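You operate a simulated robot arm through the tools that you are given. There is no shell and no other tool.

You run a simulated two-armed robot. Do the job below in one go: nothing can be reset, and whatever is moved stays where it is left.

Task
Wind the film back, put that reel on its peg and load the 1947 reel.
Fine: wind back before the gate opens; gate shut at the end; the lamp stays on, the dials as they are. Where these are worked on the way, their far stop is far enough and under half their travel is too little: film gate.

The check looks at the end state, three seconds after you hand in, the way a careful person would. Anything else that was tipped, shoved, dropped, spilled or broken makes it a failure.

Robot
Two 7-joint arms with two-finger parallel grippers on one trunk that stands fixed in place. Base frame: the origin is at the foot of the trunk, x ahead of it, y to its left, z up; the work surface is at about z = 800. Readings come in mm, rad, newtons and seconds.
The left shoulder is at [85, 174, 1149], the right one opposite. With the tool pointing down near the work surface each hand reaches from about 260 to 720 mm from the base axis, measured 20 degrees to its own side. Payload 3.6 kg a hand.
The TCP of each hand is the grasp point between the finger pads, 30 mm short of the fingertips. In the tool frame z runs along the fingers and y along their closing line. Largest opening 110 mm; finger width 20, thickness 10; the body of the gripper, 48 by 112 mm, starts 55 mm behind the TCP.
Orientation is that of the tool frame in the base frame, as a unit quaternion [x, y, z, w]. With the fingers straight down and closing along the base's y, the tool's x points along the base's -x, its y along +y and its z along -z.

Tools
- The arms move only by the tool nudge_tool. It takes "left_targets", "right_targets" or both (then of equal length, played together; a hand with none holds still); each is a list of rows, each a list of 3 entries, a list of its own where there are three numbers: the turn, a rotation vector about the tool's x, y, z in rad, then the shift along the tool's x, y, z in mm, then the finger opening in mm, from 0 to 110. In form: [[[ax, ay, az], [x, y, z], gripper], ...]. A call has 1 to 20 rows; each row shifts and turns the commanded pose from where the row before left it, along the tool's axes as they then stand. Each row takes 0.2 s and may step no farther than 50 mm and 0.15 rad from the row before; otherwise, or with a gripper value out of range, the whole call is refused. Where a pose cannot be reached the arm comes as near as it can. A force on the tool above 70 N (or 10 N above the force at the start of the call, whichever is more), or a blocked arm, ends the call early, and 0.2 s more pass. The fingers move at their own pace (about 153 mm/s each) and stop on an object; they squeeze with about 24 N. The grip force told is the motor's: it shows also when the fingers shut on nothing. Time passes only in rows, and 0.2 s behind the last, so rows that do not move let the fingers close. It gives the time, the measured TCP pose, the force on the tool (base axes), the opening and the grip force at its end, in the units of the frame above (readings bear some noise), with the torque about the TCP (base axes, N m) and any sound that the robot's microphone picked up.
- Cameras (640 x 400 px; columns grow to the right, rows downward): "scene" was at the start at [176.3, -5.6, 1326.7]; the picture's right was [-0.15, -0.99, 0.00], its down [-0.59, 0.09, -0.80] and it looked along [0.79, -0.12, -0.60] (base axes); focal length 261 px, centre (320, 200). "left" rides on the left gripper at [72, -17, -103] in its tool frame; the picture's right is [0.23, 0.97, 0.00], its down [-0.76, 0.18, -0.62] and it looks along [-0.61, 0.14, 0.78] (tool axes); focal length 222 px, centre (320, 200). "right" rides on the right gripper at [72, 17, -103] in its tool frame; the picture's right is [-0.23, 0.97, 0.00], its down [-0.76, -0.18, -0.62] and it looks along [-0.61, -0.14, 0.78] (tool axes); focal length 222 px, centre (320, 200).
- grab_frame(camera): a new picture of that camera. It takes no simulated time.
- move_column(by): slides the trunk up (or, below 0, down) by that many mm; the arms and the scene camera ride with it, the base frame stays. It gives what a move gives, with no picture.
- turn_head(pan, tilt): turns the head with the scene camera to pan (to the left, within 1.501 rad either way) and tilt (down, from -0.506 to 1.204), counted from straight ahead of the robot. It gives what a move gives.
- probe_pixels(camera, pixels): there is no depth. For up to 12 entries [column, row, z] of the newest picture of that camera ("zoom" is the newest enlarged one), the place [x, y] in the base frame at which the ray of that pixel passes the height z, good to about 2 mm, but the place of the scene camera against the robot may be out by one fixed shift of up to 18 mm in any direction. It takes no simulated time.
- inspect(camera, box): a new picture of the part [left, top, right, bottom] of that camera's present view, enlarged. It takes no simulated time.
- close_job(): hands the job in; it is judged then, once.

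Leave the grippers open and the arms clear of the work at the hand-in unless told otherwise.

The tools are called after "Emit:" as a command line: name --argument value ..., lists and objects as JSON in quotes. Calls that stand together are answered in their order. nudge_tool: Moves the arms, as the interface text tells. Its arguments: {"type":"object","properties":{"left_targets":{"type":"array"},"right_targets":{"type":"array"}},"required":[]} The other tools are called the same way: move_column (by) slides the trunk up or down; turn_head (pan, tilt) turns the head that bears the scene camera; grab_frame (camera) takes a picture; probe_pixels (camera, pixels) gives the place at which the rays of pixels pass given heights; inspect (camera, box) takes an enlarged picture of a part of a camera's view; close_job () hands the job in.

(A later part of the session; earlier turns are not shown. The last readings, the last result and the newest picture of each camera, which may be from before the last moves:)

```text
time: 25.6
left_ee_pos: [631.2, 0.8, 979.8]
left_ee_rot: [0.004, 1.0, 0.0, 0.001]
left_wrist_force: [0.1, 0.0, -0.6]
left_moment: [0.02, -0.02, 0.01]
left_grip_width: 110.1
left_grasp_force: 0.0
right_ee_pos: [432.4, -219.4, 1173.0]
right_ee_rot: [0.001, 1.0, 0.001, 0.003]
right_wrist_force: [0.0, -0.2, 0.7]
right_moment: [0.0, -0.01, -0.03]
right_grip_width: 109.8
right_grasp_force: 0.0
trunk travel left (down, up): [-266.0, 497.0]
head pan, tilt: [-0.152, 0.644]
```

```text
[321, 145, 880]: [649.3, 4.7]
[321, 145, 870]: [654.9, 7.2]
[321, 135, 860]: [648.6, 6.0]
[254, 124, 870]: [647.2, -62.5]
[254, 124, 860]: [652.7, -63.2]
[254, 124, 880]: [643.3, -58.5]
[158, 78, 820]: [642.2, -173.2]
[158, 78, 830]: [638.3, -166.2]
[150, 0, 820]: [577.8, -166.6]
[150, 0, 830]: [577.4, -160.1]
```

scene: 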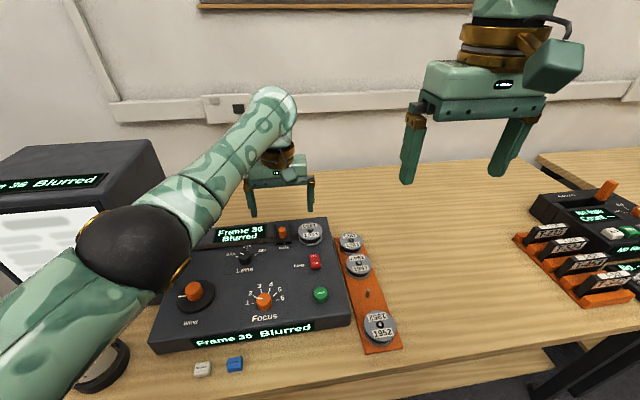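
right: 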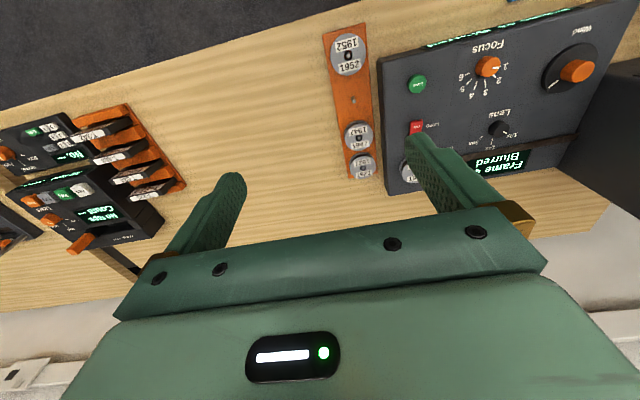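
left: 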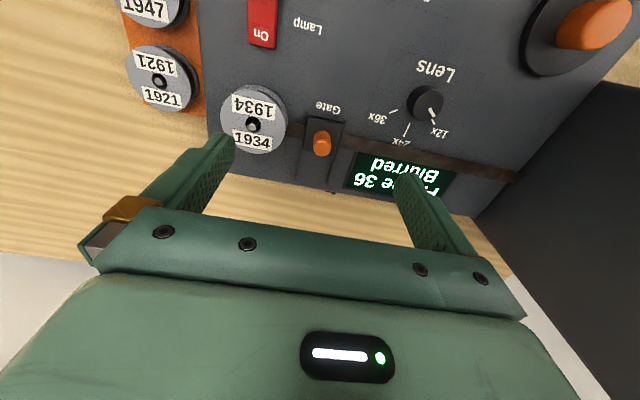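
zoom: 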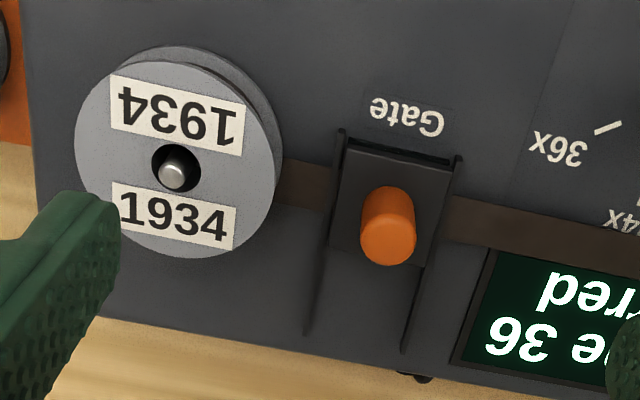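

The zoom gives the gate layout: the orange grip is at about (652.5, 6.8), roughly 18 mm wide with its top at z≈882. The block is at the front of the rails, which run from x≈630 to ≈712, so it slides back about 40 mm. The spindle is at about (650, −62). I'll tilt the left tool 0.3 rad so the fingers point slightly forward for reach, narrow the fingers to 44 mm, and come down above the grip.

Emit:
nudge_tool --left_targets '[[[0, -0.15, 0], [0, 0, 0], 80], [[0, -0.15, 0], [0, 0, 0], 50], [[0, 0, 0], [0.5, 3, 26], 44], [[0, 0, 0], [0.6, 3, 26], 44], [[0, 0, 0], [0, 0, 0], 44]]'

Emit:
grab_frame --camera "left"

Emit:
inspect --camera "scene" --box '[220, 170, 360, 270]'

```text
time: 26.8
left_ee_pos: [646.1, 6.3, 930.9]
left_ee_rot: [0.002, 0.989, -0.001, 0.15]
left_wrist_force: [-0.3, 0.3, 0.1]
left_moment: [0.0, 0.0, 0.02]
left_grip_width: 44.0
left_grasp_force: 0.1
right_ee_pos: [432.4, -218.8, 1171.9]
right_ee_rot: [0.001, 1.0, 0.0, 0.004]
right_wrist_force: [0.4, 0.9, 0.5]
right_moment: [-0.01, -0.01, 0.02]
right_grip_width: 110.0
right_grasp_force: 0.1
trunk travel left (down, up): [-266.0, 497.0]
head pan, tilt: [-0.152, 0.644]
```

```text
taken
```

left: 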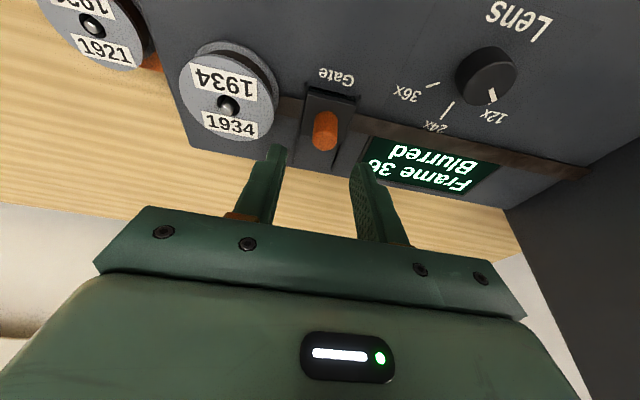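

```text
4.00 times, centred on (290, 220) of scene
```

zoom: 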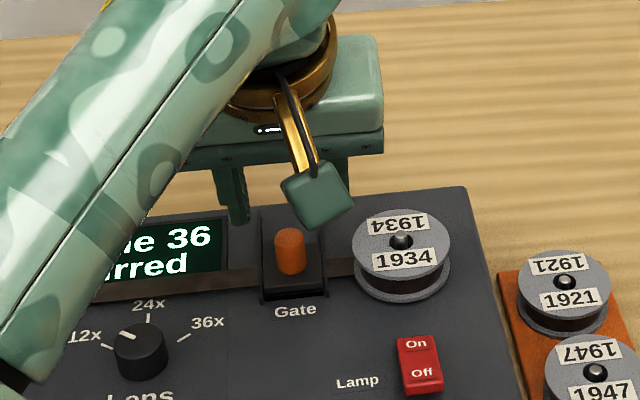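

The grip shows at (326,138) and its ray agrees with (651, 7.5). I'll go straight down 34 mm with the fingers either side of the grip, then check.

Emit:
nudge_tool --left_targets '[[[0, 0, 0], [5, 0.5, 16.2], 44], [[0, 0, 0], [5, 0.5, 16.2], 44], [[0, 0, 0], [0, 0, 0], 44]]'

Emit:
grab_frame --camera "left"

Emit:
inspect --camera "scene" --box '[220, 170, 360, 270]'

```text
time: 27.6
left_ee_pos: [644.9, 7.1, 896.6]
left_ee_rot: [0.002, 0.989, 0.0, 0.15]
left_wrist_force: [0.0, 0.2, 0.4]
left_moment: [-0.02, 0.01, 0.02]
left_grip_width: 44.2
left_grasp_force: 0.1
right_ee_pos: [432.5, -218.9, 1173.0]
right_ee_rot: [0.001, 1.0, 0.001, 0.002]
right_wrist_force: [-0.1, 0.1, -0.5]
right_moment: [-0.02, -0.03, -0.01]
right_grip_width: 110.2
right_grasp_force: 0.1
trunk travel left (down, up): [-266.0, 497.0]
head pan, tilt: [-0.152, 0.644]
```

```text
taken
```

left: 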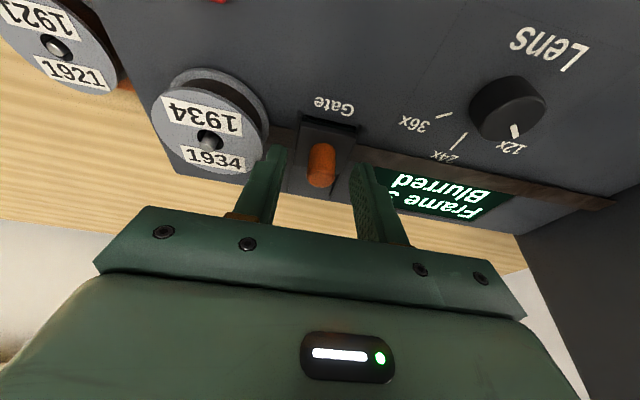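

```text
4.00 times, centred on (290, 220) of scene
```

zoom: 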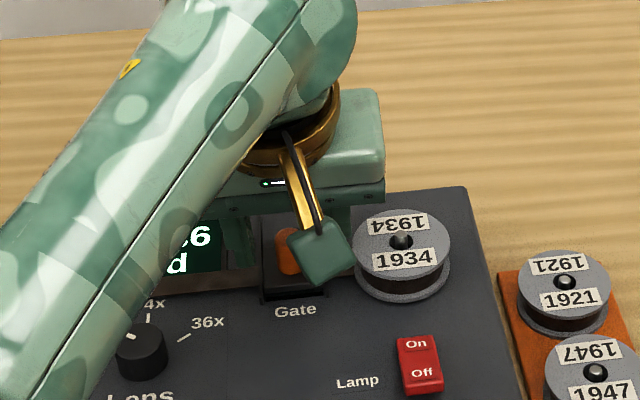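

The knob sits between the fingertips at (321,165) with no contact force. I'll close on it.

Emit:
nudge_tool --left_targets '[[[0, 0, 0], [0, 0, 0], 25], [[0, 0, 0], [0, 0, 0], 8], [[0, 0, 0], [0, 0, 0], 8], [[0, 0, 0], [0, 0, 0], 8]]'

Emit:
inspect --camera "left" --box '[220, 90, 420, 220]'

```text
time: 28.6
left_ee_pos: [645.9, 7.4, 896.3]
left_ee_rot: [0.001, 0.989, 0.0, 0.149]
left_wrist_force: [0.3, 2.1, -1.0]
left_moment: [0.08, 0.01, 0.03]
left_grip_width: 16.5
left_grasp_force: 45.0
right_ee_pos: [431.5, -218.5, 1172.3]
right_ee_rot: [0.0, 1.0, -0.001, 0.002]
right_wrist_force: [0.4, -0.5, 0.1]
right_moment: [-0.02, 0.0, 0.03]
right_grip_width: 109.8
right_grasp_force: 0.0
trunk travel left (down, up): [-266.0, 497.0]
head pan, tilt: [-0.152, 0.644]
```

```text
3.08 times, centred on (320, 155) of left
```

zoom: 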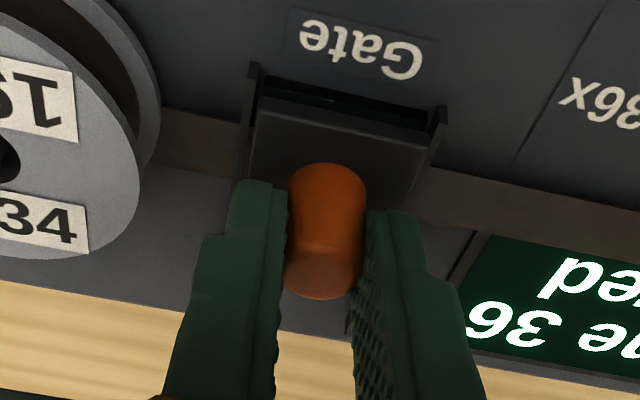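

The grip is held (16.5 mm, 45 N). The film is wound to its stop, so I'll slide the gate straight back (+x) 30 mm first and read the forces.

Emit:
nudge_tool --left_targets '[[[0, 0, 0], [-9.55, 0, 2.96], 8], [[0, 0, 0], [-9.55, 0, 2.96], 8], [[0, 0, 0], [-9.55, 0, 2.96], 8], [[0, 0, 0], [0, 0, 0], 8]]'

Emit:
grab_frame --camera "left"

Emit:
inspect --camera "scene" --box '[150, 170, 360, 350]'

```text
time: 29.6
left_ee_pos: [675.6, 7.6, 896.5]
left_ee_rot: [0.002, 0.989, 0.0, 0.15]
left_wrist_force: [0.6, 5.0, 1.7]
left_moment: [0.08, -0.11, 0.01]
left_grip_width: 16.3
left_grasp_force: 44.4
right_ee_pos: [432.8, -217.9, 1172.5]
right_ee_rot: [0.001, 1.0, 0.0, 0.002]
right_wrist_force: [0.1, -0.3, 0.0]
right_moment: [-0.01, 0.0, 0.04]
right_grip_width: 110.0
right_grasp_force: 0.1
trunk travel left (down, up): [-266.0, 497.0]
head pan, tilt: [-0.152, 0.644]
```

```text
taken
```

left: 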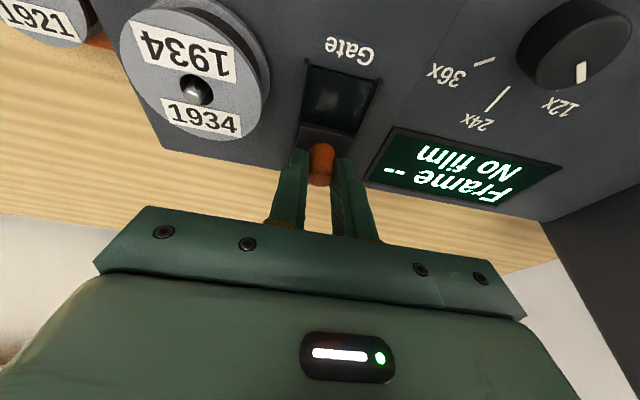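

```text
2.22 times, centred on (255, 260) of scene
```

zoom: 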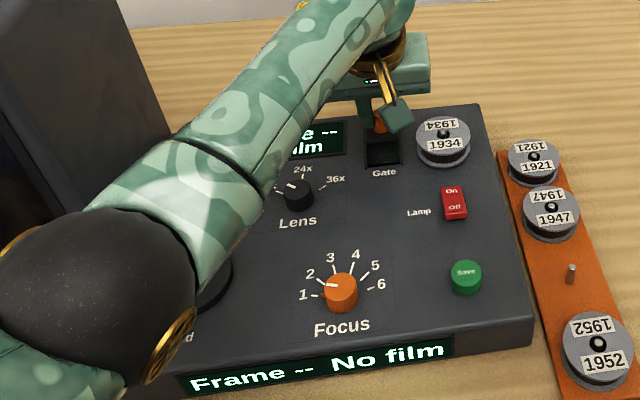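

The gate slid back 30 mm and the display now says "Frame -- No film". I'll go gently on to the far stop.

Emit:
nudge_tool --left_targets '[[[0, 0, 0], [-4.8, 0, 1.5], 8], [[0, 0, 0], [-4.8, 0, 1.5], 8], [[0, 0, 0], [0, 0, 0], 8]]'

Emit:
inspect --camera "left" --box '[220, 30, 420, 200]'

```text
time: 30.4
left_ee_pos: [685.0, 8.5, 896.3]
left_ee_rot: [0.002, 0.989, -0.001, 0.148]
left_wrist_force: [-1.2, 5.6, 0.8]
left_moment: [0.15, 0.06, 0.05]
left_grip_width: 16.2
left_grasp_force: 45.6
right_ee_pos: [432.4, -217.8, 1172.9]
right_ee_rot: [0.0, 1.0, 0.0, 0.003]
right_wrist_force: [0.0, 0.1, 0.4]
right_moment: [0.05, 0.03, 0.0]
right_grip_width: 110.2
right_grasp_force: 0.2
trunk travel left (down, up): [-266.0, 497.0]
head pan, tilt: [-0.152, 0.644]
```

```text
2.35 times, centred on (320, 115) of left
```

zoom: 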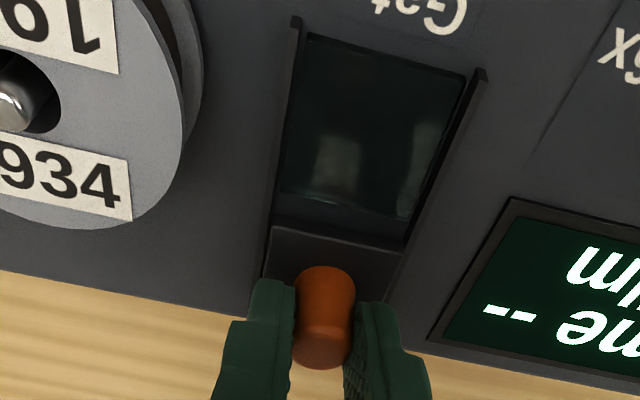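

It has moved 39 mm with no stop force yet. I'll try another 4 mm.

Emit:
nudge_tool --left_targets '[[[0, 0, 0], [-1.9, 0.3, 0.6], 8], [[0, 0, 0], [-1.9, 0.3, 0.6], 8], [[0, 0, 0], [0, 0, 0], 8]]'

Emit:
inspect --camera "left" --box '[220, 30, 420, 200]'

```text
time: 31.2
left_ee_pos: [686.2, 7.5, 895.8]
left_ee_rot: [0.003, 0.989, 0.0, 0.147]
left_wrist_force: [-23.8, 3.4, -6.0]
left_moment: [0.09, 1.13, -0.03]
left_grip_width: 16.3
left_grasp_force: 44.9
right_ee_pos: [430.8, -217.6, 1172.6]
right_ee_rot: [0.002, 1.0, -0.001, 0.003]
right_wrist_force: [0.3, 0.2, 0.3]
right_moment: [0.01, -0.02, -0.03]
right_grip_width: 110.0
right_grasp_force: 0.1
trunk travel left (down, up): [-266.0, 497.0]
head pan, tilt: [-0.152, 0.644]
```

```text
2.35 times, centred on (320, 115) of left
```

zoom: 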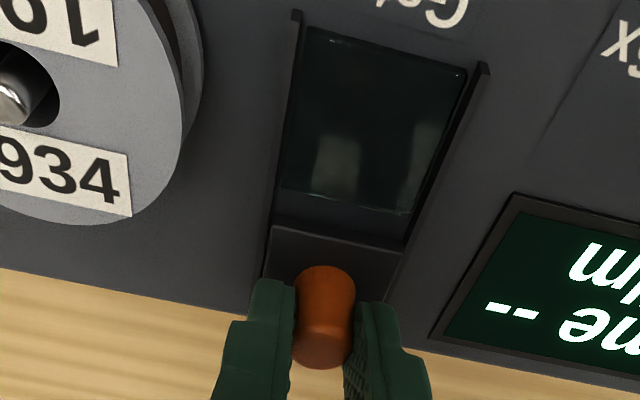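

The far stop is reached (24 N, 40 mm of travel). I'll relax the push, open the fingers to 44 mm, lift straight up, and then draw the left arm back and away to its own side.

Emit:
nudge_tool --left_targets '[[[0, 0, 0], [2.4, 0, -0.7], 8], [[0, 0, 0], [0, 0, 0], 30], [[0, 0, 0], [0, 0, 0], 44], [[0, 0, 0], [-6, 0, -19.1], 44], [[0, 0, 0], [-6, 0, -19.1], 44], [[0, 0, 0], [-12, 0, -38.2], 44], [[0, 0.15, 0], [0, 0, 0], 44], [[0, 0.15, 0], [0, 0, 0], 44]]'

Emit:
grab_frame --camera "left"

```text
time: 33.0
left_ee_pos: [660.6, 67.9, 979.5]
left_ee_rot: [0.002, 1.0, 0.0, 0.0]
left_wrist_force: [0.1, -0.4, 0.0]
left_moment: [-0.01, -0.04, 0.02]
left_grip_width: 44.1
left_grasp_force: 0.0
left hand out of reach, approached as far as the arm can: row 7, 8
right_ee_pos: [432.7, -218.8, 1172.5]
right_ee_rot: [0.001, 1.0, 0.0, 0.002]
right_wrist_force: [-0.4, -0.1, -0.1]
right_moment: [-0.02, 0.0, 0.02]
right_grip_width: 110.0
right_grasp_force: 0.0
trunk travel left (down, up): [-266.0, 497.0]
head pan, tilt: [-0.152, 0.644]
```

```text
taken
```

left: 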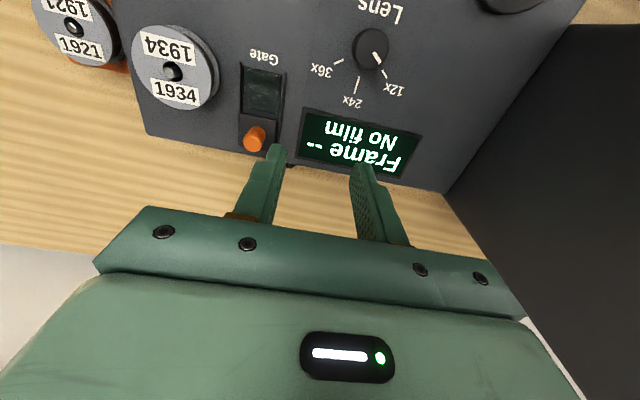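

The gate stays open at the back and the left hand is clear above it. I'll withdraw it back toward its own side, over the left part of the panel and well up.

Emit:
nudge_tool --left_targets '[[[0, 0, 0], [40, 15, -12], 60], [[0, 0, 0], [40, 15, -12], 60], [[0, 0, 0], [40, 15, -12], 60], [[0, 0, 0], [40, 15, -12], 60], [[0, 0, 0], [40, 15, -12], 60], [[0, 0, 0], [0, 0, 0], 60]]'

Emit:
grab_frame --camera "scene"

```text
time: 34.4
left_ee_pos: [659.3, 83.3, 1039.6]
left_ee_rot: [0.002, 1.0, 0.0, -0.001]
left_wrist_force: [-0.6, 0.2, -0.6]
left_moment: [-0.02, -0.01, -0.01]
left_grip_width: 59.8
left_grasp_force: 0.0
left hand out of reach, approached as far as the arm can: row 1, 2, 3, 4, 5
right_ee_pos: [432.0, -218.9, 1171.7]
right_ee_rot: [0.001, 1.0, 0.002, 0.003]
right_wrist_force: [0.0, -0.4, -0.7]
right_moment: [0.02, 0.02, 0.03]
right_grip_width: 110.0
right_grasp_force: 0.0
trunk travel left (down, up): [-266.0, 497.0]
head pan, tilt: [-0.152, 0.644]
```

```text
taken
```

scene: 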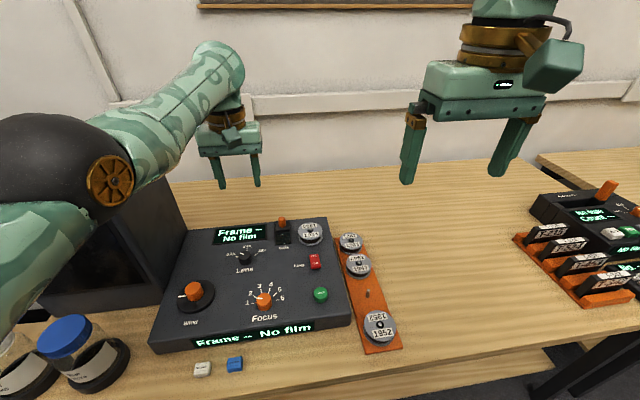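

The left hand rose to z 1040 but would not come back in x, so the arm's posture is limiting it. I'll try a small backward step alone and see what it does.

Emit:
nudge_tool --left_targets '[[[0, 0, 0], [10, 0, 0], 60], [[0, 0, 0], [10, 0, 0], 60], [[0, 0, 0], [0, 0, 0], 60]]'

Emit:
turn_head --pan 0.35 --tilt 0.6

Emit:
grab_frame --camera "scene"

```text
time: 35.2
left_ee_pos: [656.2, 77.1, 1042.7]
left_ee_rot: [0.001, 1.0, 0.0, -0.001]
left_wrist_force: [0.2, -0.2, 0.8]
left_moment: [-0.01, -0.02, -0.02]
left_grip_width: 59.9
left_grasp_force: 0.0
left hand out of reach, approached as far as the arm can: row 1, 2
right_ee_pos: [432.9, -219.3, 1172.3]
right_ee_rot: [0.001, 1.0, 0.002, 0.002]
right_wrist_force: [-0.7, -0.1, 1.0]
right_moment: [-0.01, -0.01, -0.01]
right_grip_width: 110.1
right_grasp_force: 0.1
trunk travel left (down, up): [-266.0, 497.0]
head pan, tilt: [-0.152, 0.644]
```

```text
time: 36.1
left_ee_pos: [657.3, 77.2, 1042.2]
left_ee_rot: [0.002, 1.0, 0.0, -0.001]
left_wrist_force: [-0.5, -0.2, 1.1]
left_moment: [0.02, -0.01, -0.02]
left_grip_width: 59.9
left_grasp_force: 0.1
right_ee_pos: [433.1, -218.1, 1172.2]
right_ee_rot: [0.002, 1.0, 0.001, 0.002]
right_wrist_force: [0.6, 0.1, 0.3]
right_moment: [0.03, -0.03, 0.0]
right_grip_width: 109.9
right_grasp_force: 0.0
trunk travel left (down, up): [-266.0, 497.0]
head pan, tilt: [0.351, 0.6]
```

```text
taken
```

scene: 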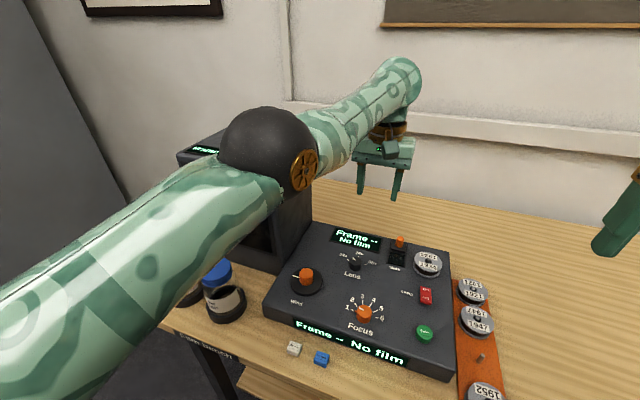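

The head view shows the left arm stretched almost straight, so it can't pull directly back. I'll step sideways (+y) and a little down instead, which brings the wrist nearer the shoulder and lets the elbow bend. The hand stays at y ≤ 180 and the monitor begins at y ≈ 280.

Emit:
nudge_tool --left_targets '[[[0, 0, 0], [2, 20, 10], 60], [[0, 0, 0], [2, 20, 10], 60], [[0, 0, 0], [3, 20, 10], 60], [[0, 0, 0], [4, 15, 5], 60], [[0, 0, 0], [0, 0, 0], 60]]'

Emit:
grab_frame --camera "scene"

```text
time: 37.3
left_ee_pos: [675.0, 144.5, 1009.8]
left_ee_rot: [0.002, 1.0, 0.0, -0.001]
left_wrist_force: [-0.8, 0.5, -0.8]
left_moment: [-0.05, 0.0, -0.01]
left_grip_width: 59.9
left_grasp_force: 0.2
left hand out of reach, approached as far as the arm can: row 1, 2, 3, 4
right_ee_pos: [433.3, -220.4, 1171.6]
right_ee_rot: [0.0, 1.0, 0.001, 0.002]
right_wrist_force: [0.4, 0.0, -0.3]
right_moment: [-0.01, 0.01, -0.01]
right_grip_width: 110.0
right_grasp_force: 0.0
trunk travel left (down, up): [-266.0, 497.0]
head pan, tilt: [0.351, 0.6]
```

```text
taken
```

scene: 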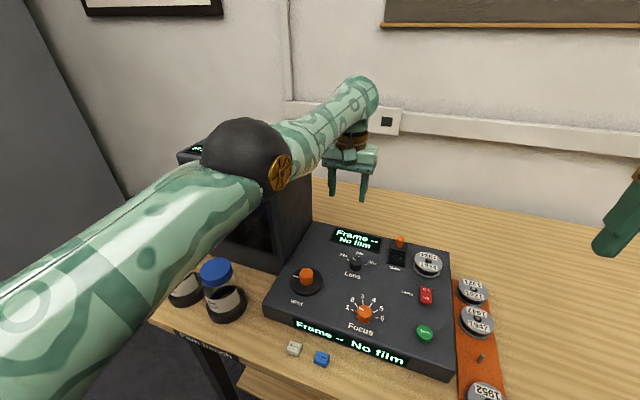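

The hand slid along its reach limit instead (675, 144, 1010). I'll try many very small backward steps, which lets a nearly straight elbow begin to bend.

Emit:
nudge_tool --left_targets '[[[0, 0, 0], [2, 0, 0], 60], [[0, 0, 0], [2, 0, 0], 60], [[0, 0, 0], [2, 0, 0], 60], [[0, 0, 0], [2, 0, 0], 60], [[0, 0, 0], [2, 0, 0], 60], [[0, 0, 0], [2, 0, 0], 60], [[0, 0, 0], [2, 0, 0], 60], [[0, 0, 0], [2, 0, 0], 60], [[0, 0, 0], [2, 0, 0], 60], [[0, 0, 0], [2, 0, 0], 60]]'

Emit:
grab_frame --camera "scene"

```text
time: 39.5
left_ee_pos: [674.8, 142.4, 1011.3]
left_ee_rot: [0.002, 1.0, 0.0, -0.001]
left_wrist_force: [-0.2, -0.7, -0.5]
left_moment: [-0.03, 0.02, 0.03]
left_grip_width: 60.2
left_grasp_force: 0.0
left hand out of reach, approached as far as the arm can: row 2, 4, 6, 8, 10
right_ee_pos: [431.7, -219.5, 1171.6]
right_ee_rot: [0.0, 1.0, 0.0, 0.003]
right_wrist_force: [-0.4, -0.1, -0.1]
right_moment: [0.0, 0.01, 0.01]
right_grip_width: 110.0
right_grasp_force: 0.1
trunk travel left (down, up): [-266.0, 497.0]
head pan, tilt: [0.351, 0.6]
```

```text
taken
```

scene: 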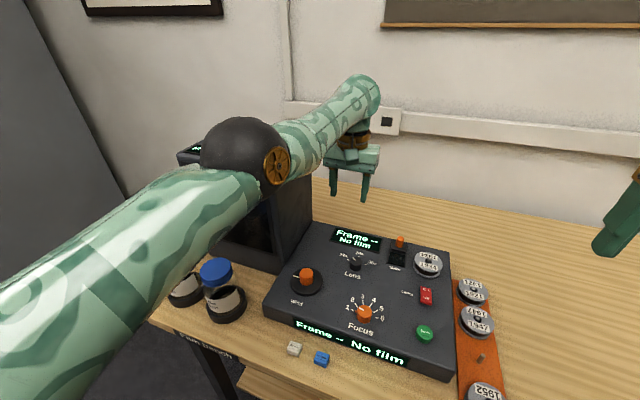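

Barely any change. I'll raise the hand (+z), which should flex the elbow in its natural direction, with a small backward component.

Emit:
nudge_tool --left_targets '[[[0, 0, 0], [5, 0, -25], 60], [[0, 0, 0], [5, 0, -25], 60], [[0, 0, 0], [5, 0, -25], 60], [[0, 0, 0], [5, 0, -25], 60], [[0, 0, 0], [5, 0, -25], 60], [[0, 0, 0], [5, 0, -25], 60], [[0, 0, 0], [0, 0, 0], 60]]'

Emit:
grab_frame --camera "scene"

```text
time: 41.1
left_ee_pos: [648.1, 146.0, 1152.3]
left_ee_rot: [0.001, 1.0, 0.001, 0.001]
left_wrist_force: [0.2, -0.3, -0.2]
left_moment: [0.03, 0.0, 0.03]
left_grip_width: 60.0
left_grasp_force: 0.0
left hand out of reach, approached as far as the arm can: row 2, 6
right_ee_pos: [432.7, -219.4, 1171.6]
right_ee_rot: [0.001, 1.0, 0.001, 0.003]
right_wrist_force: [-0.7, 0.2, 0.1]
right_moment: [-0.02, -0.04, 0.01]
right_grip_width: 109.9
right_grasp_force: 0.0
trunk travel left (down, up): [-266.0, 497.0]
head pan, tilt: [0.351, 0.6]
```

```text
taken
```

scene: 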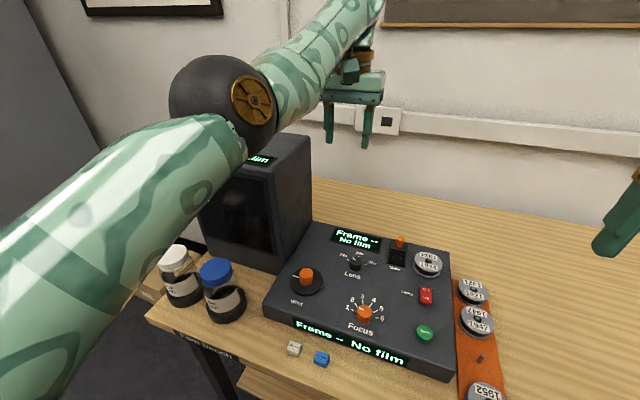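

Raising works; I'm at (648, 146, 1152). Now I'll try coming back while still rising.

Emit:
nudge_tool --left_targets '[[[0, 0, 0], [15, 0, -20], 60], [[0, 0, 0], [15, 0, -20], 60], [[0, 0, 0], [20, 0, -15], 60], [[0, 0, 0], [20, 0, -10], 60], [[0, 0, 0], [20, 0, -10], 60], [[0, 0, 0], [20, 0, 0], 60], [[0, 0, 0], [0, 0, 0], 60]]'

Emit:
grab_frame --camera "scene"

```text
time: 42.7
left_ee_pos: [610.1, 135.5, 1230.9]
left_ee_rot: [0.002, 1.0, 0.0, 0.0]
left_wrist_force: [0.7, 0.0, 0.5]
left_moment: [-0.04, 0.03, -0.01]
left_grip_width: 59.7
left_grasp_force: 0.0
left hand out of reach, approached as far as the arm can: row 1, 2, 3, 4, 5, 6
right_ee_pos: [432.4, -219.4, 1171.9]
right_ee_rot: [0.002, 1.0, 0.0, 0.003]
right_wrist_force: [0.9, -0.4, 0.3]
right_moment: [0.0, 0.01, 0.0]
right_grip_width: 110.0
right_grasp_force: 0.1
trunk travel left (down, up): [-266.0, 497.0]
head pan, tilt: [0.351, 0.6]
```

```text
taken
```

scene: 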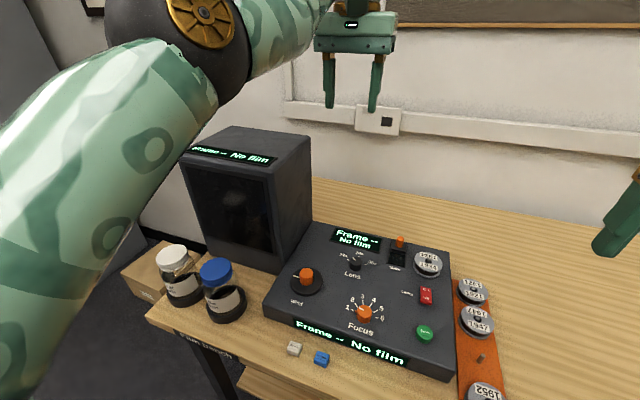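

The elbow is still straight. I'll try the opposite tangential direction, down with a small backward part, staying above z≈1030.

Emit:
nudge_tool --left_targets '[[[0, 0, 0], [8, 0, 25], 60], [[0, 0, 0], [8, 0, 25], 60], [[0, 0, 0], [8, 0, 25], 60], [[0, 0, 0], [8, 0, 25], 60], [[0, 0, 0], [8, 0, 25], 60], [[0, 0, 0], [0, 0, 0], 60]]'

Emit:
grab_frame --camera "scene"

```text
time: 44.1
left_ee_pos: [645.2, 117.2, 1136.6]
left_ee_rot: [0.001, 1.0, 0.0, -0.001]
left_wrist_force: [0.2, -0.2, -0.7]
left_moment: [-0.03, -0.03, 0.04]
left_grip_width: 59.8
left_grasp_force: 0.1
left hand out of reach, approached as far as the arm can: row 1, 2, 3, 4, 5
right_ee_pos: [432.3, -219.6, 1171.8]
right_ee_rot: [0.001, 1.0, 0.002, 0.003]
right_wrist_force: [-1.0, 0.0, -0.3]
right_moment: [-0.01, -0.01, -0.04]
right_grip_width: 109.9
right_grasp_force: 0.1
trunk travel left (down, up): [-266.0, 497.0]
head pan, tilt: [0.351, 0.6]
```

```text
taken
```

scene: 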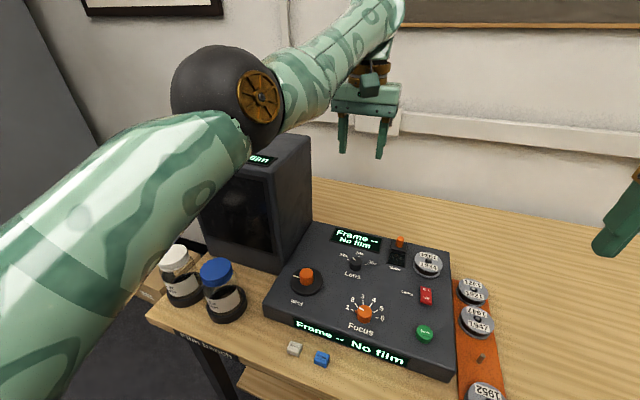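

Still stretched. I'll try sideways the other way (−y, toward the middle, high above everything), since the elbow normally folds outward.

Emit:
nudge_tool --left_targets '[[[0, 0, 0], [8, -25, 0], 60], [[0, 0, 0], [8, -25, 0], 60], [[0, 0, 0], [8, -25, 0], 60], [[0, 0, 0], [8, -25, 0], 60], [[0, 0, 0], [8, -25, 0], 60], [[0, 0, 0], [0, 0, 0], 60]]'

Emit:
grab_frame --camera "scene"

```text
time: 45.5
left_ee_pos: [608.3, 2.0, 1138.8]
left_ee_rot: [-0.004, 1.0, -0.004, 0.002]
left_wrist_force: [-0.4, 0.3, 0.4]
left_moment: [-0.01, 0.0, 0.0]
left_grip_width: 59.9
left_grasp_force: 0.0
left hand out of reach, approached as far as the arm can: row 5
right_ee_pos: [434.0, -218.0, 1172.6]
right_ee_rot: [0.001, 1.0, 0.002, 0.002]
right_wrist_force: [-0.2, 0.3, -0.2]
right_moment: [0.03, -0.03, 0.03]
right_grip_width: 109.8
right_grasp_force: 0.0
trunk travel left (down, up): [-266.0, 497.0]
head pan, tilt: [0.351, 0.6]
```

```text
taken
```

scene: 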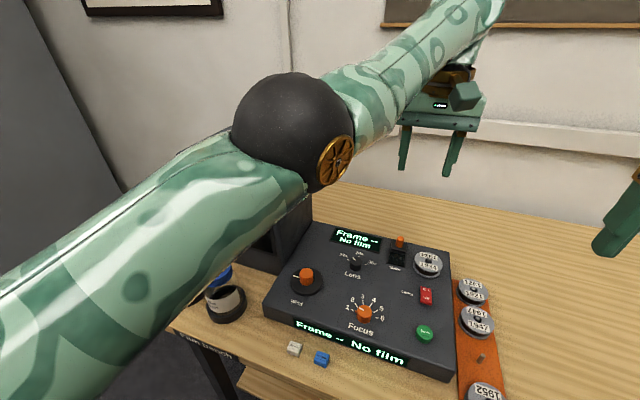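

That was followed. Now I'll try pulling straight back from here.

Emit:
nudge_tool --left_targets '[[[0, 0, 0], [10, -5, 0], 60], [[0, 0, 0], [10, -5, 0], 60], [[0, 0, 0], [10, -5, 0], 60], [[0, 0, 0], [10, -5, 0], 60], [[0, 0, 0], [10, -5, 0], 60], [[0, 0, 0], [0, 0, 0], 60]]'

Emit:
grab_frame --camera "scene"

```text
time: 46.9
left_ee_pos: [601.4, -8.4, 1147.7]
left_ee_rot: [-0.011, 1.0, -0.012, 0.008]
left_wrist_force: [-0.3, 0.4, -0.3]
left_moment: [0.01, -0.02, 0.0]
left_grip_width: 60.0
left_grasp_force: 0.0
left hand out of reach, approached as far as the arm can: row 1, 2, 3, 4, 5
right_ee_pos: [431.9, -218.5, 1171.8]
right_ee_rot: [0.001, 1.0, 0.001, 0.002]
right_wrist_force: [0.8, 0.1, -0.3]
right_moment: [-0.01, -0.02, -0.01]
right_grip_width: 110.0
right_grasp_force: 0.0
trunk travel left (down, up): [-266.0, 497.0]
head pan, tilt: [0.351, 0.6]
```

```text
taken
```

scene: 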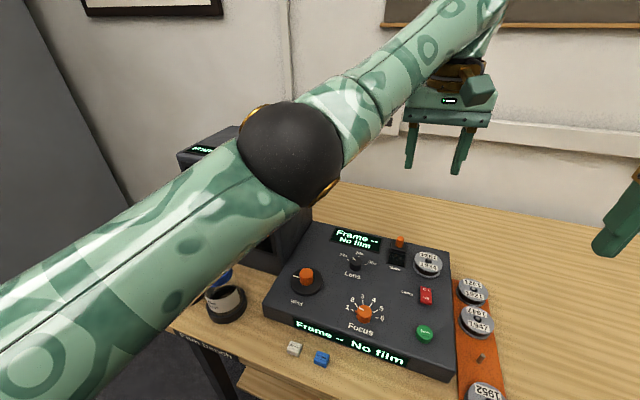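

The upper arm is rolling (the elbow's discs have turned), which is the freedom it needs. I'll keep pulling gently the same way.

Emit:
nudge_tool --left_targets '[[[0, 0, 0], [10, 0, 0], 60], [[0, 0, 0], [10, 0, 0], 60], [[0, 0, 0], [10, 0, 0], 60], [[0, 0, 0], [10, 0, 0], 60], [[0, 0, 0], [10, 0, 0], 60], [[0, 0, 0], [10, 0, 0], 60], [[0, 0, 0], [10, 0, 0], 60], [[0, 0, 0], [10, 0, 0], 60], [[0, 0, 0], [0, 0, 0], 60]]'

Emit:
grab_frame --camera "scene"

```text
time: 48.9
left_ee_pos: [506.3, -16.1, 1138.8]
left_ee_rot: [0.002, 1.0, 0.0, -0.001]
left_wrist_force: [-0.6, -0.3, 0.8]
left_moment: [-0.03, -0.01, 0.03]
left_grip_width: 59.9
left_grasp_force: 0.0
left hand out of reach, approached as far as the arm can: row 1
right_ee_pos: [433.4, -218.6, 1173.5]
right_ee_rot: [0.001, 1.0, 0.001, 0.002]
right_wrist_force: [-0.5, 0.6, -0.5]
right_moment: [0.0, -0.01, 0.0]
right_grip_width: 110.0
right_grasp_force: 0.2
trunk travel left (down, up): [-266.0, 497.0]
head pan, tilt: [0.351, 0.6]
```

```text
taken
```

scene: 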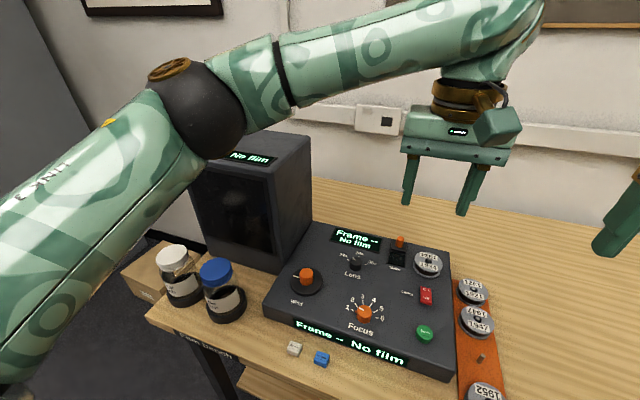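

The elbow is bent again and the hand is free at (506, −16, 1139). Nothing on the bench has moved. I'll park the left arm back at its own side near (446, 174, 1139).

Emit:
nudge_tool --left_targets '[[[0, 0, 0], [10, 32, 0], 60], [[0, 0, 0], [10, 32, 0], 60], [[0, 0, 0], [10, 32, 0], 60], [[0, 0, 0], [10, 32, 0], 60], [[0, 0, 0], [10, 32, 0], 60], [[0, 0, 0], [10, 30, 0], 60]]'

Emit:
turn_head --pan -0.15 --tilt 0.64

Emit:
grab_frame --camera "scene"

```text
time: 50.3
left_ee_pos: [446.4, 175.7, 1138.4]
left_ee_rot: [0.003, 1.0, 0.0, -0.001]
left_wrist_force: [0.2, 0.1, -0.2]
left_moment: [0.02, 0.0, -0.01]
left_grip_width: 60.0
left_grasp_force: 0.1
right_ee_pos: [431.0, -219.0, 1173.7]
right_ee_rot: [0.001, 1.0, 0.0, 0.002]
right_wrist_force: [-0.1, 0.8, 0.0]
right_moment: [-0.02, 0.01, 0.0]
right_grip_width: 109.9
right_grasp_force: 0.0
trunk travel left (down, up): [-266.0, 497.0]
head pan, tilt: [0.351, 0.6]
```

```text
time: 51.3
left_ee_pos: [448.4, 174.7, 1139.5]
left_ee_rot: [0.002, 1.0, 0.0, 0.0]
left_wrist_force: [0.4, -0.1, -0.1]
left_moment: [0.02, -0.01, -0.02]
left_grip_width: 60.1
left_grasp_force: 0.1
right_ee_pos: [432.5, -219.2, 1173.2]
right_ee_rot: [0.001, 1.0, 0.001, 0.003]
right_wrist_force: [-0.7, -0.2, -0.2]
right_moment: [-0.02, -0.02, 0.02]
right_grip_width: 109.8
right_grasp_force: 0.1
trunk travel left (down, up): [-266.0, 497.0]
head pan, tilt: [-0.15, 0.641]
```

```text
taken
```

scene: 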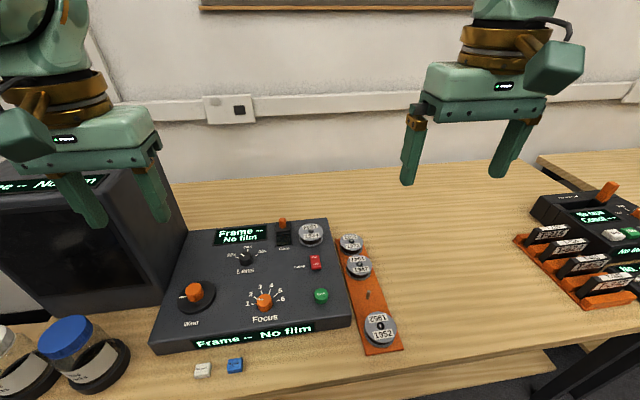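

The left hand is parked. Now the right hand goes over the spindle to look at the 1934 reel, stopping at about (622, −75, 985).

Emit:
nudge_tool --right_targets '[[[0, 0, 0], [-27, 20.5, 27], 100], [[0, 0, 0], [-27, 20.5, 27], 100], [[0, 0, 0], [-27, 20.5, 27], 100], [[0, 0, 0], [-27, 20.5, 27], 100], [[0, 0, 0], [-27, 20.5, 27], 100], [[0, 0, 0], [-27, 20.5, 27], 100], [[0, 0, 0], [-27, 20.5, 26], 100], [[0, 0, 0], [0, 0, 0], 100]]'

Emit:
grab_frame --camera "right"

Emit:
grab_frame --camera "scene"

```text
time: 53.1
left_ee_pos: [446.8, 174.9, 1139.6]
left_ee_rot: [0.002, 1.0, 0.0, 0.0]
left_wrist_force: [0.1, 0.0, 0.5]
left_moment: [0.01, 0.0, 0.0]
left_grip_width: 60.0
left_grasp_force: 0.1
right_ee_pos: [622.8, -76.7, 986.2]
right_ee_rot: [0.0, 1.0, 0.0, 0.003]
right_wrist_force: [0.4, -1.1, 0.0]
right_moment: [-0.01, -0.01, -0.01]
right_grip_width: 100.2
right_grasp_force: 0.1
trunk travel left (down, up): [-266.0, 497.0]
head pan, tilt: [-0.15, 0.641]
```

```text
taken
```

right: 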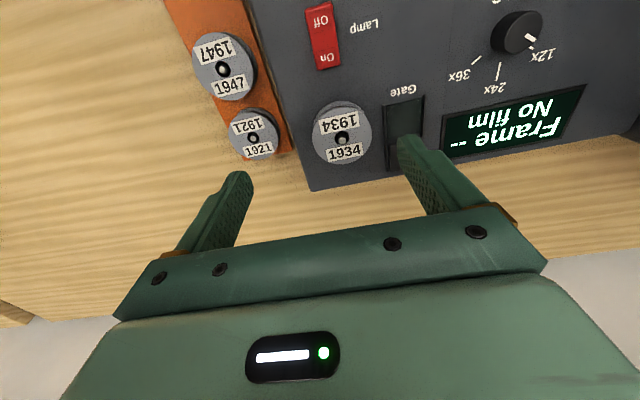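

```text
taken
```

scene: 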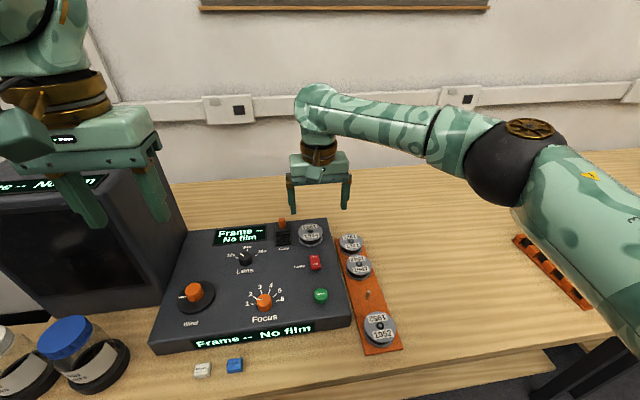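

Emit:
inspect --camera "right" --box '[290, 80, 430, 190]'

Emit:
inspect --camera "right" --box '[170, 0, 310, 190]'

```text
3.64 times, centred on (360, 135) of right
```

zoom: 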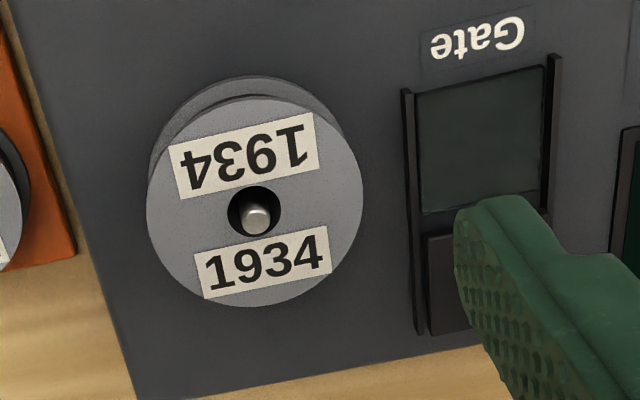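

```text
2.11 times, centred on (240, 95) of right
```

zoom: 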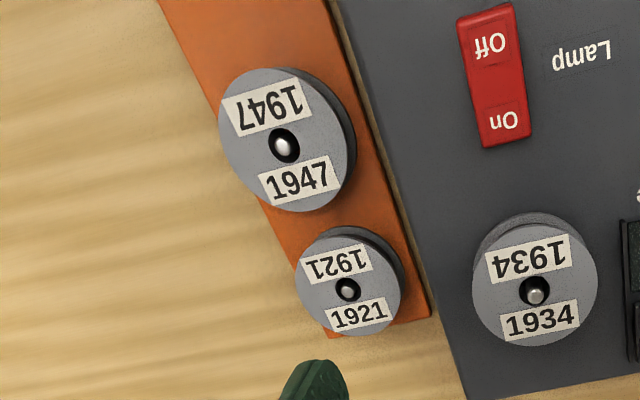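

The 1934 reel's top is at about (650, −60.5, 868). The gate rails are close on its left, so I'll grip it diagonally, with the fingers front-left and back-right where the panel is free. I'll centre the hand over it, turn 45° counter-clockwise, and lower to a safe viewing height.

Emit:
nudge_tool --right_targets '[[[0, 0, 0], [-27.2, 16.2, 0], 100], [[0, 0, -0.131], [0, 0, 0], 100], [[0, 0, -0.131], [0, 0, 0], 100], [[0, 0, -0.131], [0, 0, 0], 90], [[0, 0, -0.131], [0, 0, 0], 90], [[0, 0, -0.131], [0, 0, 0], 90], [[0, 0, -0.131], [0, 0, 0], 90], [[0, 0, 0], [0, 0, 30], 90], [[0, 0, 0], [0, 0, 0], 90]]'

Emit:
grab_frame --camera "right"

Emit:
inspect --camera "scene" --box '[240, 150, 420, 290]'

```text
time: 55.1
left_ee_pos: [448.2, 174.1, 1139.0]
left_ee_rot: [0.001, 1.0, 0.001, 0.0]
left_wrist_force: [0.6, 0.3, -0.1]
left_moment: [-0.03, 0.01, -0.03]
left_grip_width: 59.9
left_grasp_force: 0.0
right_ee_pos: [651.8, -58.9, 954.4]
right_ee_rot: [-0.382, 0.924, -0.001, 0.003]
right_wrist_force: [-0.5, 0.6, 0.3]
right_moment: [0.01, 0.0, 0.01]
right_grip_width: 90.1
right_grasp_force: 0.0
trunk travel left (down, up): [-266.0, 497.0]
head pan, tilt: [-0.15, 0.641]
```

```text
taken
```

right: 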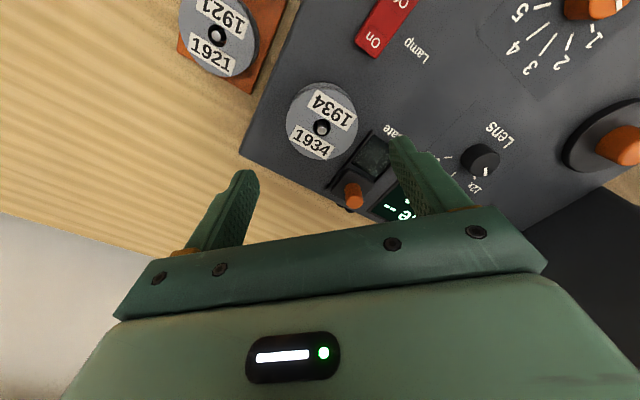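

```text
2.86 times, centred on (330, 220) of scene
```

zoom: 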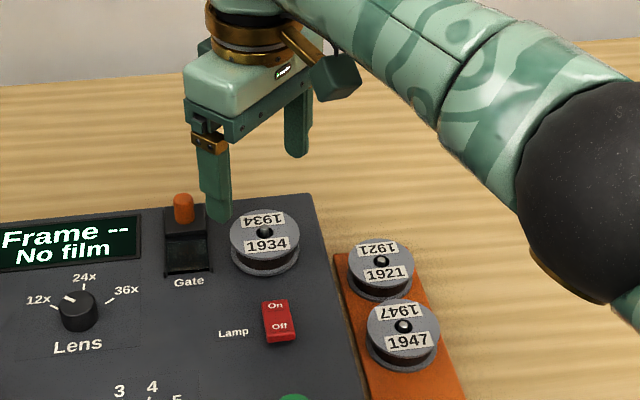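

Emit:
inspect --camera "right" --box '[260, 70, 400, 180]'

Emit:
probe_pixels --camera "right" --pixels '[[322, 127, 868], [322, 127, 864], [322, 127, 872], [322, 127, 868], [321, 121, 868], [321, 121, 868]]'

```text
3.64 times, centred on (330, 125) of right
```

zoom: 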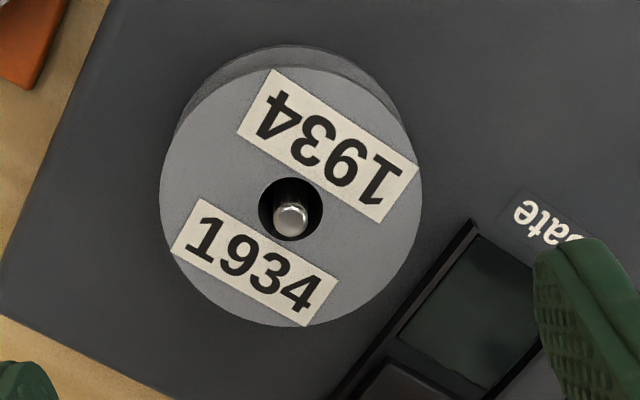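

```text
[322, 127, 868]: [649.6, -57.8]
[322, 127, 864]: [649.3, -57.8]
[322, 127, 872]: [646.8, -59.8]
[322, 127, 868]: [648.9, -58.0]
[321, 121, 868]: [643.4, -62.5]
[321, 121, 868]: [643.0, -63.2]
```

The hole centre at (322,127) gives the spindle at about (649, −58) in the right hand's own frame. I'll correct by about 2.7 mm, narrow to 82 mm and lower to TCP z≈905 (tips just above the reel), then look again.

Emit:
nudge_tool --right_targets '[[[0, 0, 0], [1.3, 2.4, 0], 82], [[0, 0, 0], [0, 0, 25], 82], [[0, 0, 0], [0, 0, 24], 82], [[0, 0, 0], [0, 0, 0], 82]]'

Emit:
grab_frame --camera "right"

Emit:
inspect --camera "scene" --box '[260, 190, 360, 270]'

```text
time: 56.1
left_ee_pos: [446.9, 174.0, 1140.9]
left_ee_rot: [0.003, 1.0, 0.0, 0.0]
left_wrist_force: [0.2, -0.4, -0.4]
left_moment: [-0.01, 0.02, 0.01]
left_grip_width: 59.9
left_grasp_force: 0.1
right_ee_pos: [646.0, -58.5, 905.3]
right_ee_rot: [-0.382, 0.924, -0.001, 0.004]
right_wrist_force: [0.1, 0.0, 0.6]
right_moment: [0.02, -0.01, 0.02]
right_grip_width: 82.1
right_grasp_force: 0.1
trunk travel left (down, up): [-266.0, 497.0]
head pan, tilt: [-0.15, 0.641]
```

```text
taken
```

right: 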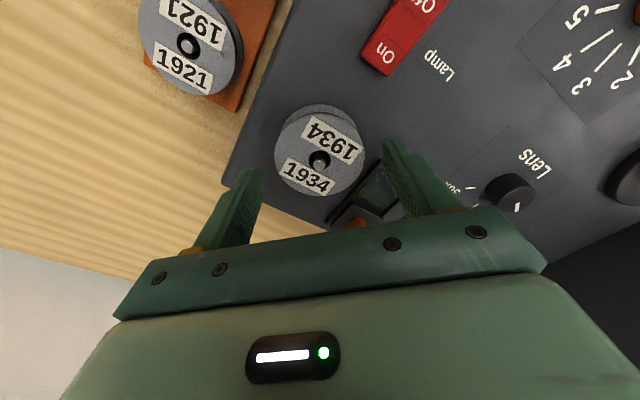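

```text
5.00 times, centred on (310, 230) of scene
```

zoom: 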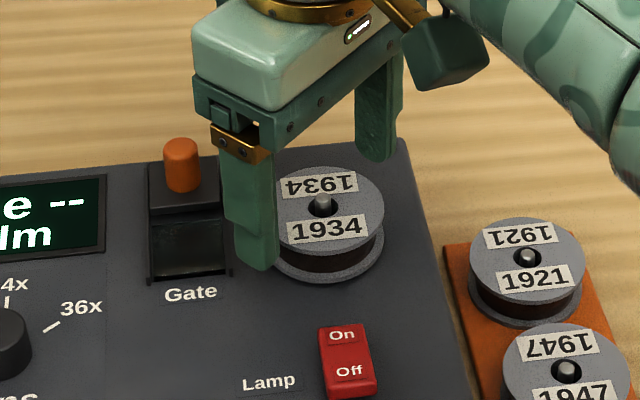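

Emit:
inspect --camera "right" --box '[250, 90, 400, 220]'

```text
3.08 times, centred on (325, 155) of right
```

zoom: 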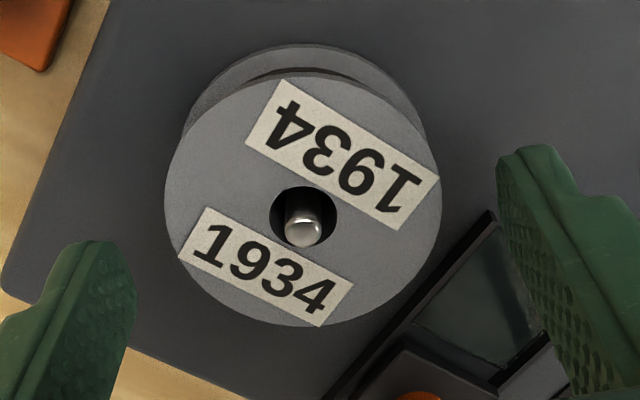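

The hole centre is at (319.6,160.7), so the reel is 2 mm further along −x of the tool and the sideways gap is even. I'll correct by 2 mm and lower 20 mm so the tips pass both sides of the reel.

Emit:
nudge_tool --right_targets '[[[0, 0, 0], [-2, 0, 0], 82], [[0, 0, 0], [0, 0, 10], 82], [[0, 0, 0], [0, 0, 10], 82], [[0, 0, 0], [0, 0, 0], 82]]'

Emit:
inspect --camera "scene" --box '[260, 190, 360, 270]'

Emit:
grab_frame --camera "right"

```text
time: 57.1
left_ee_pos: [447.1, 174.2, 1138.8]
left_ee_rot: [0.001, 1.0, 0.0, 0.0]
left_wrist_force: [-0.4, 0.2, 0.9]
left_moment: [0.02, 0.03, 0.01]
left_grip_width: 60.1
left_grasp_force: 0.0
right_ee_pos: [649.7, -57.6, 886.4]
right_ee_rot: [-0.382, 0.924, -0.001, 0.002]
right_wrist_force: [0.3, 1.3, 0.0]
right_moment: [0.03, -0.01, 0.01]
right_grip_width: 82.0
right_grasp_force: 0.1
trunk travel left (down, up): [-266.0, 497.0]
head pan, tilt: [-0.15, 0.641]
```

```text
5.00 times, centred on (310, 230) of scene
```

zoom: 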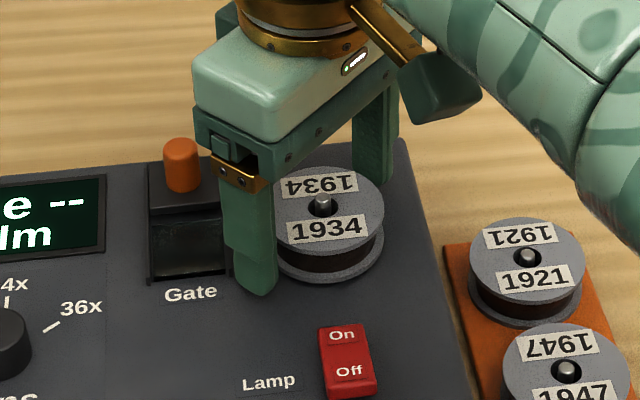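

```text
taken
```

right: 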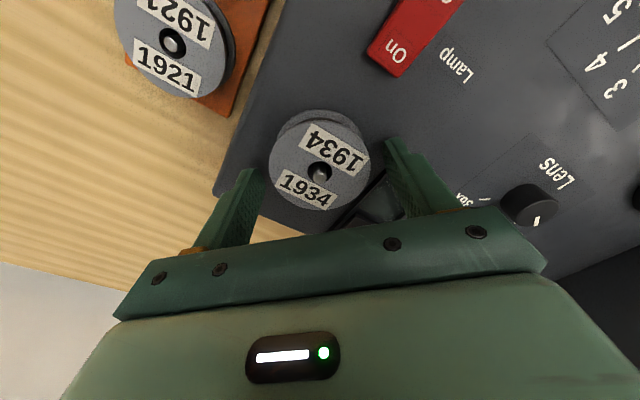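

Tips are at about z 856 with no contact. I'll lower in 2 mm steps, watching the force, to take the reel lower on its side.

Emit:
nudge_tool --right_targets '[[[0, 0, 0], [0, 0, 2], 82], [[0, 0, 0], [0, 0, 0], 82]]'

Emit:
nudge_tool --right_targets '[[[0, 0, 0], [0, 0, 1.5], 82], [[0, 0, 0], [0, 0, 0], 82]]'

```text
time: 57.7
left_ee_pos: [447.3, 174.6, 1139.3]
left_ee_rot: [0.001, 1.0, 0.001, 0.001]
left_wrist_force: [-0.2, 0.5, 0.3]
left_moment: [0.0, 0.01, 0.01]
left_grip_width: 60.0
left_grasp_force: 0.0
right_ee_pos: [649.7, -56.8, 884.2]
right_ee_rot: [-0.381, 0.924, -0.001, 0.002]
right_wrist_force: [-0.1, -0.1, 0.5]
right_moment: [0.03, -0.04, 0.03]
right_grip_width: 82.1
right_grasp_force: 0.2
trunk travel left (down, up): [-266.0, 497.0]
head pan, tilt: [-0.15, 0.641]
```

```text
time: 58.3
left_ee_pos: [447.9, 174.5, 1139.1]
left_ee_rot: [0.002, 1.0, 0.0, -0.001]
left_wrist_force: [0.4, -0.1, 0.5]
left_moment: [0.02, -0.01, 0.0]
left_grip_width: 59.9
left_grasp_force: 0.0
right_ee_pos: [650.1, -58.3, 883.1]
right_ee_rot: [-0.382, 0.924, -0.001, 0.002]
right_wrist_force: [0.3, 0.6, 0.3]
right_moment: [0.01, 0.01, -0.01]
right_grip_width: 82.0
right_grasp_force: 0.0
trunk travel left (down, up): [-266.0, 497.0]
head pan, tilt: [-0.15, 0.641]
```

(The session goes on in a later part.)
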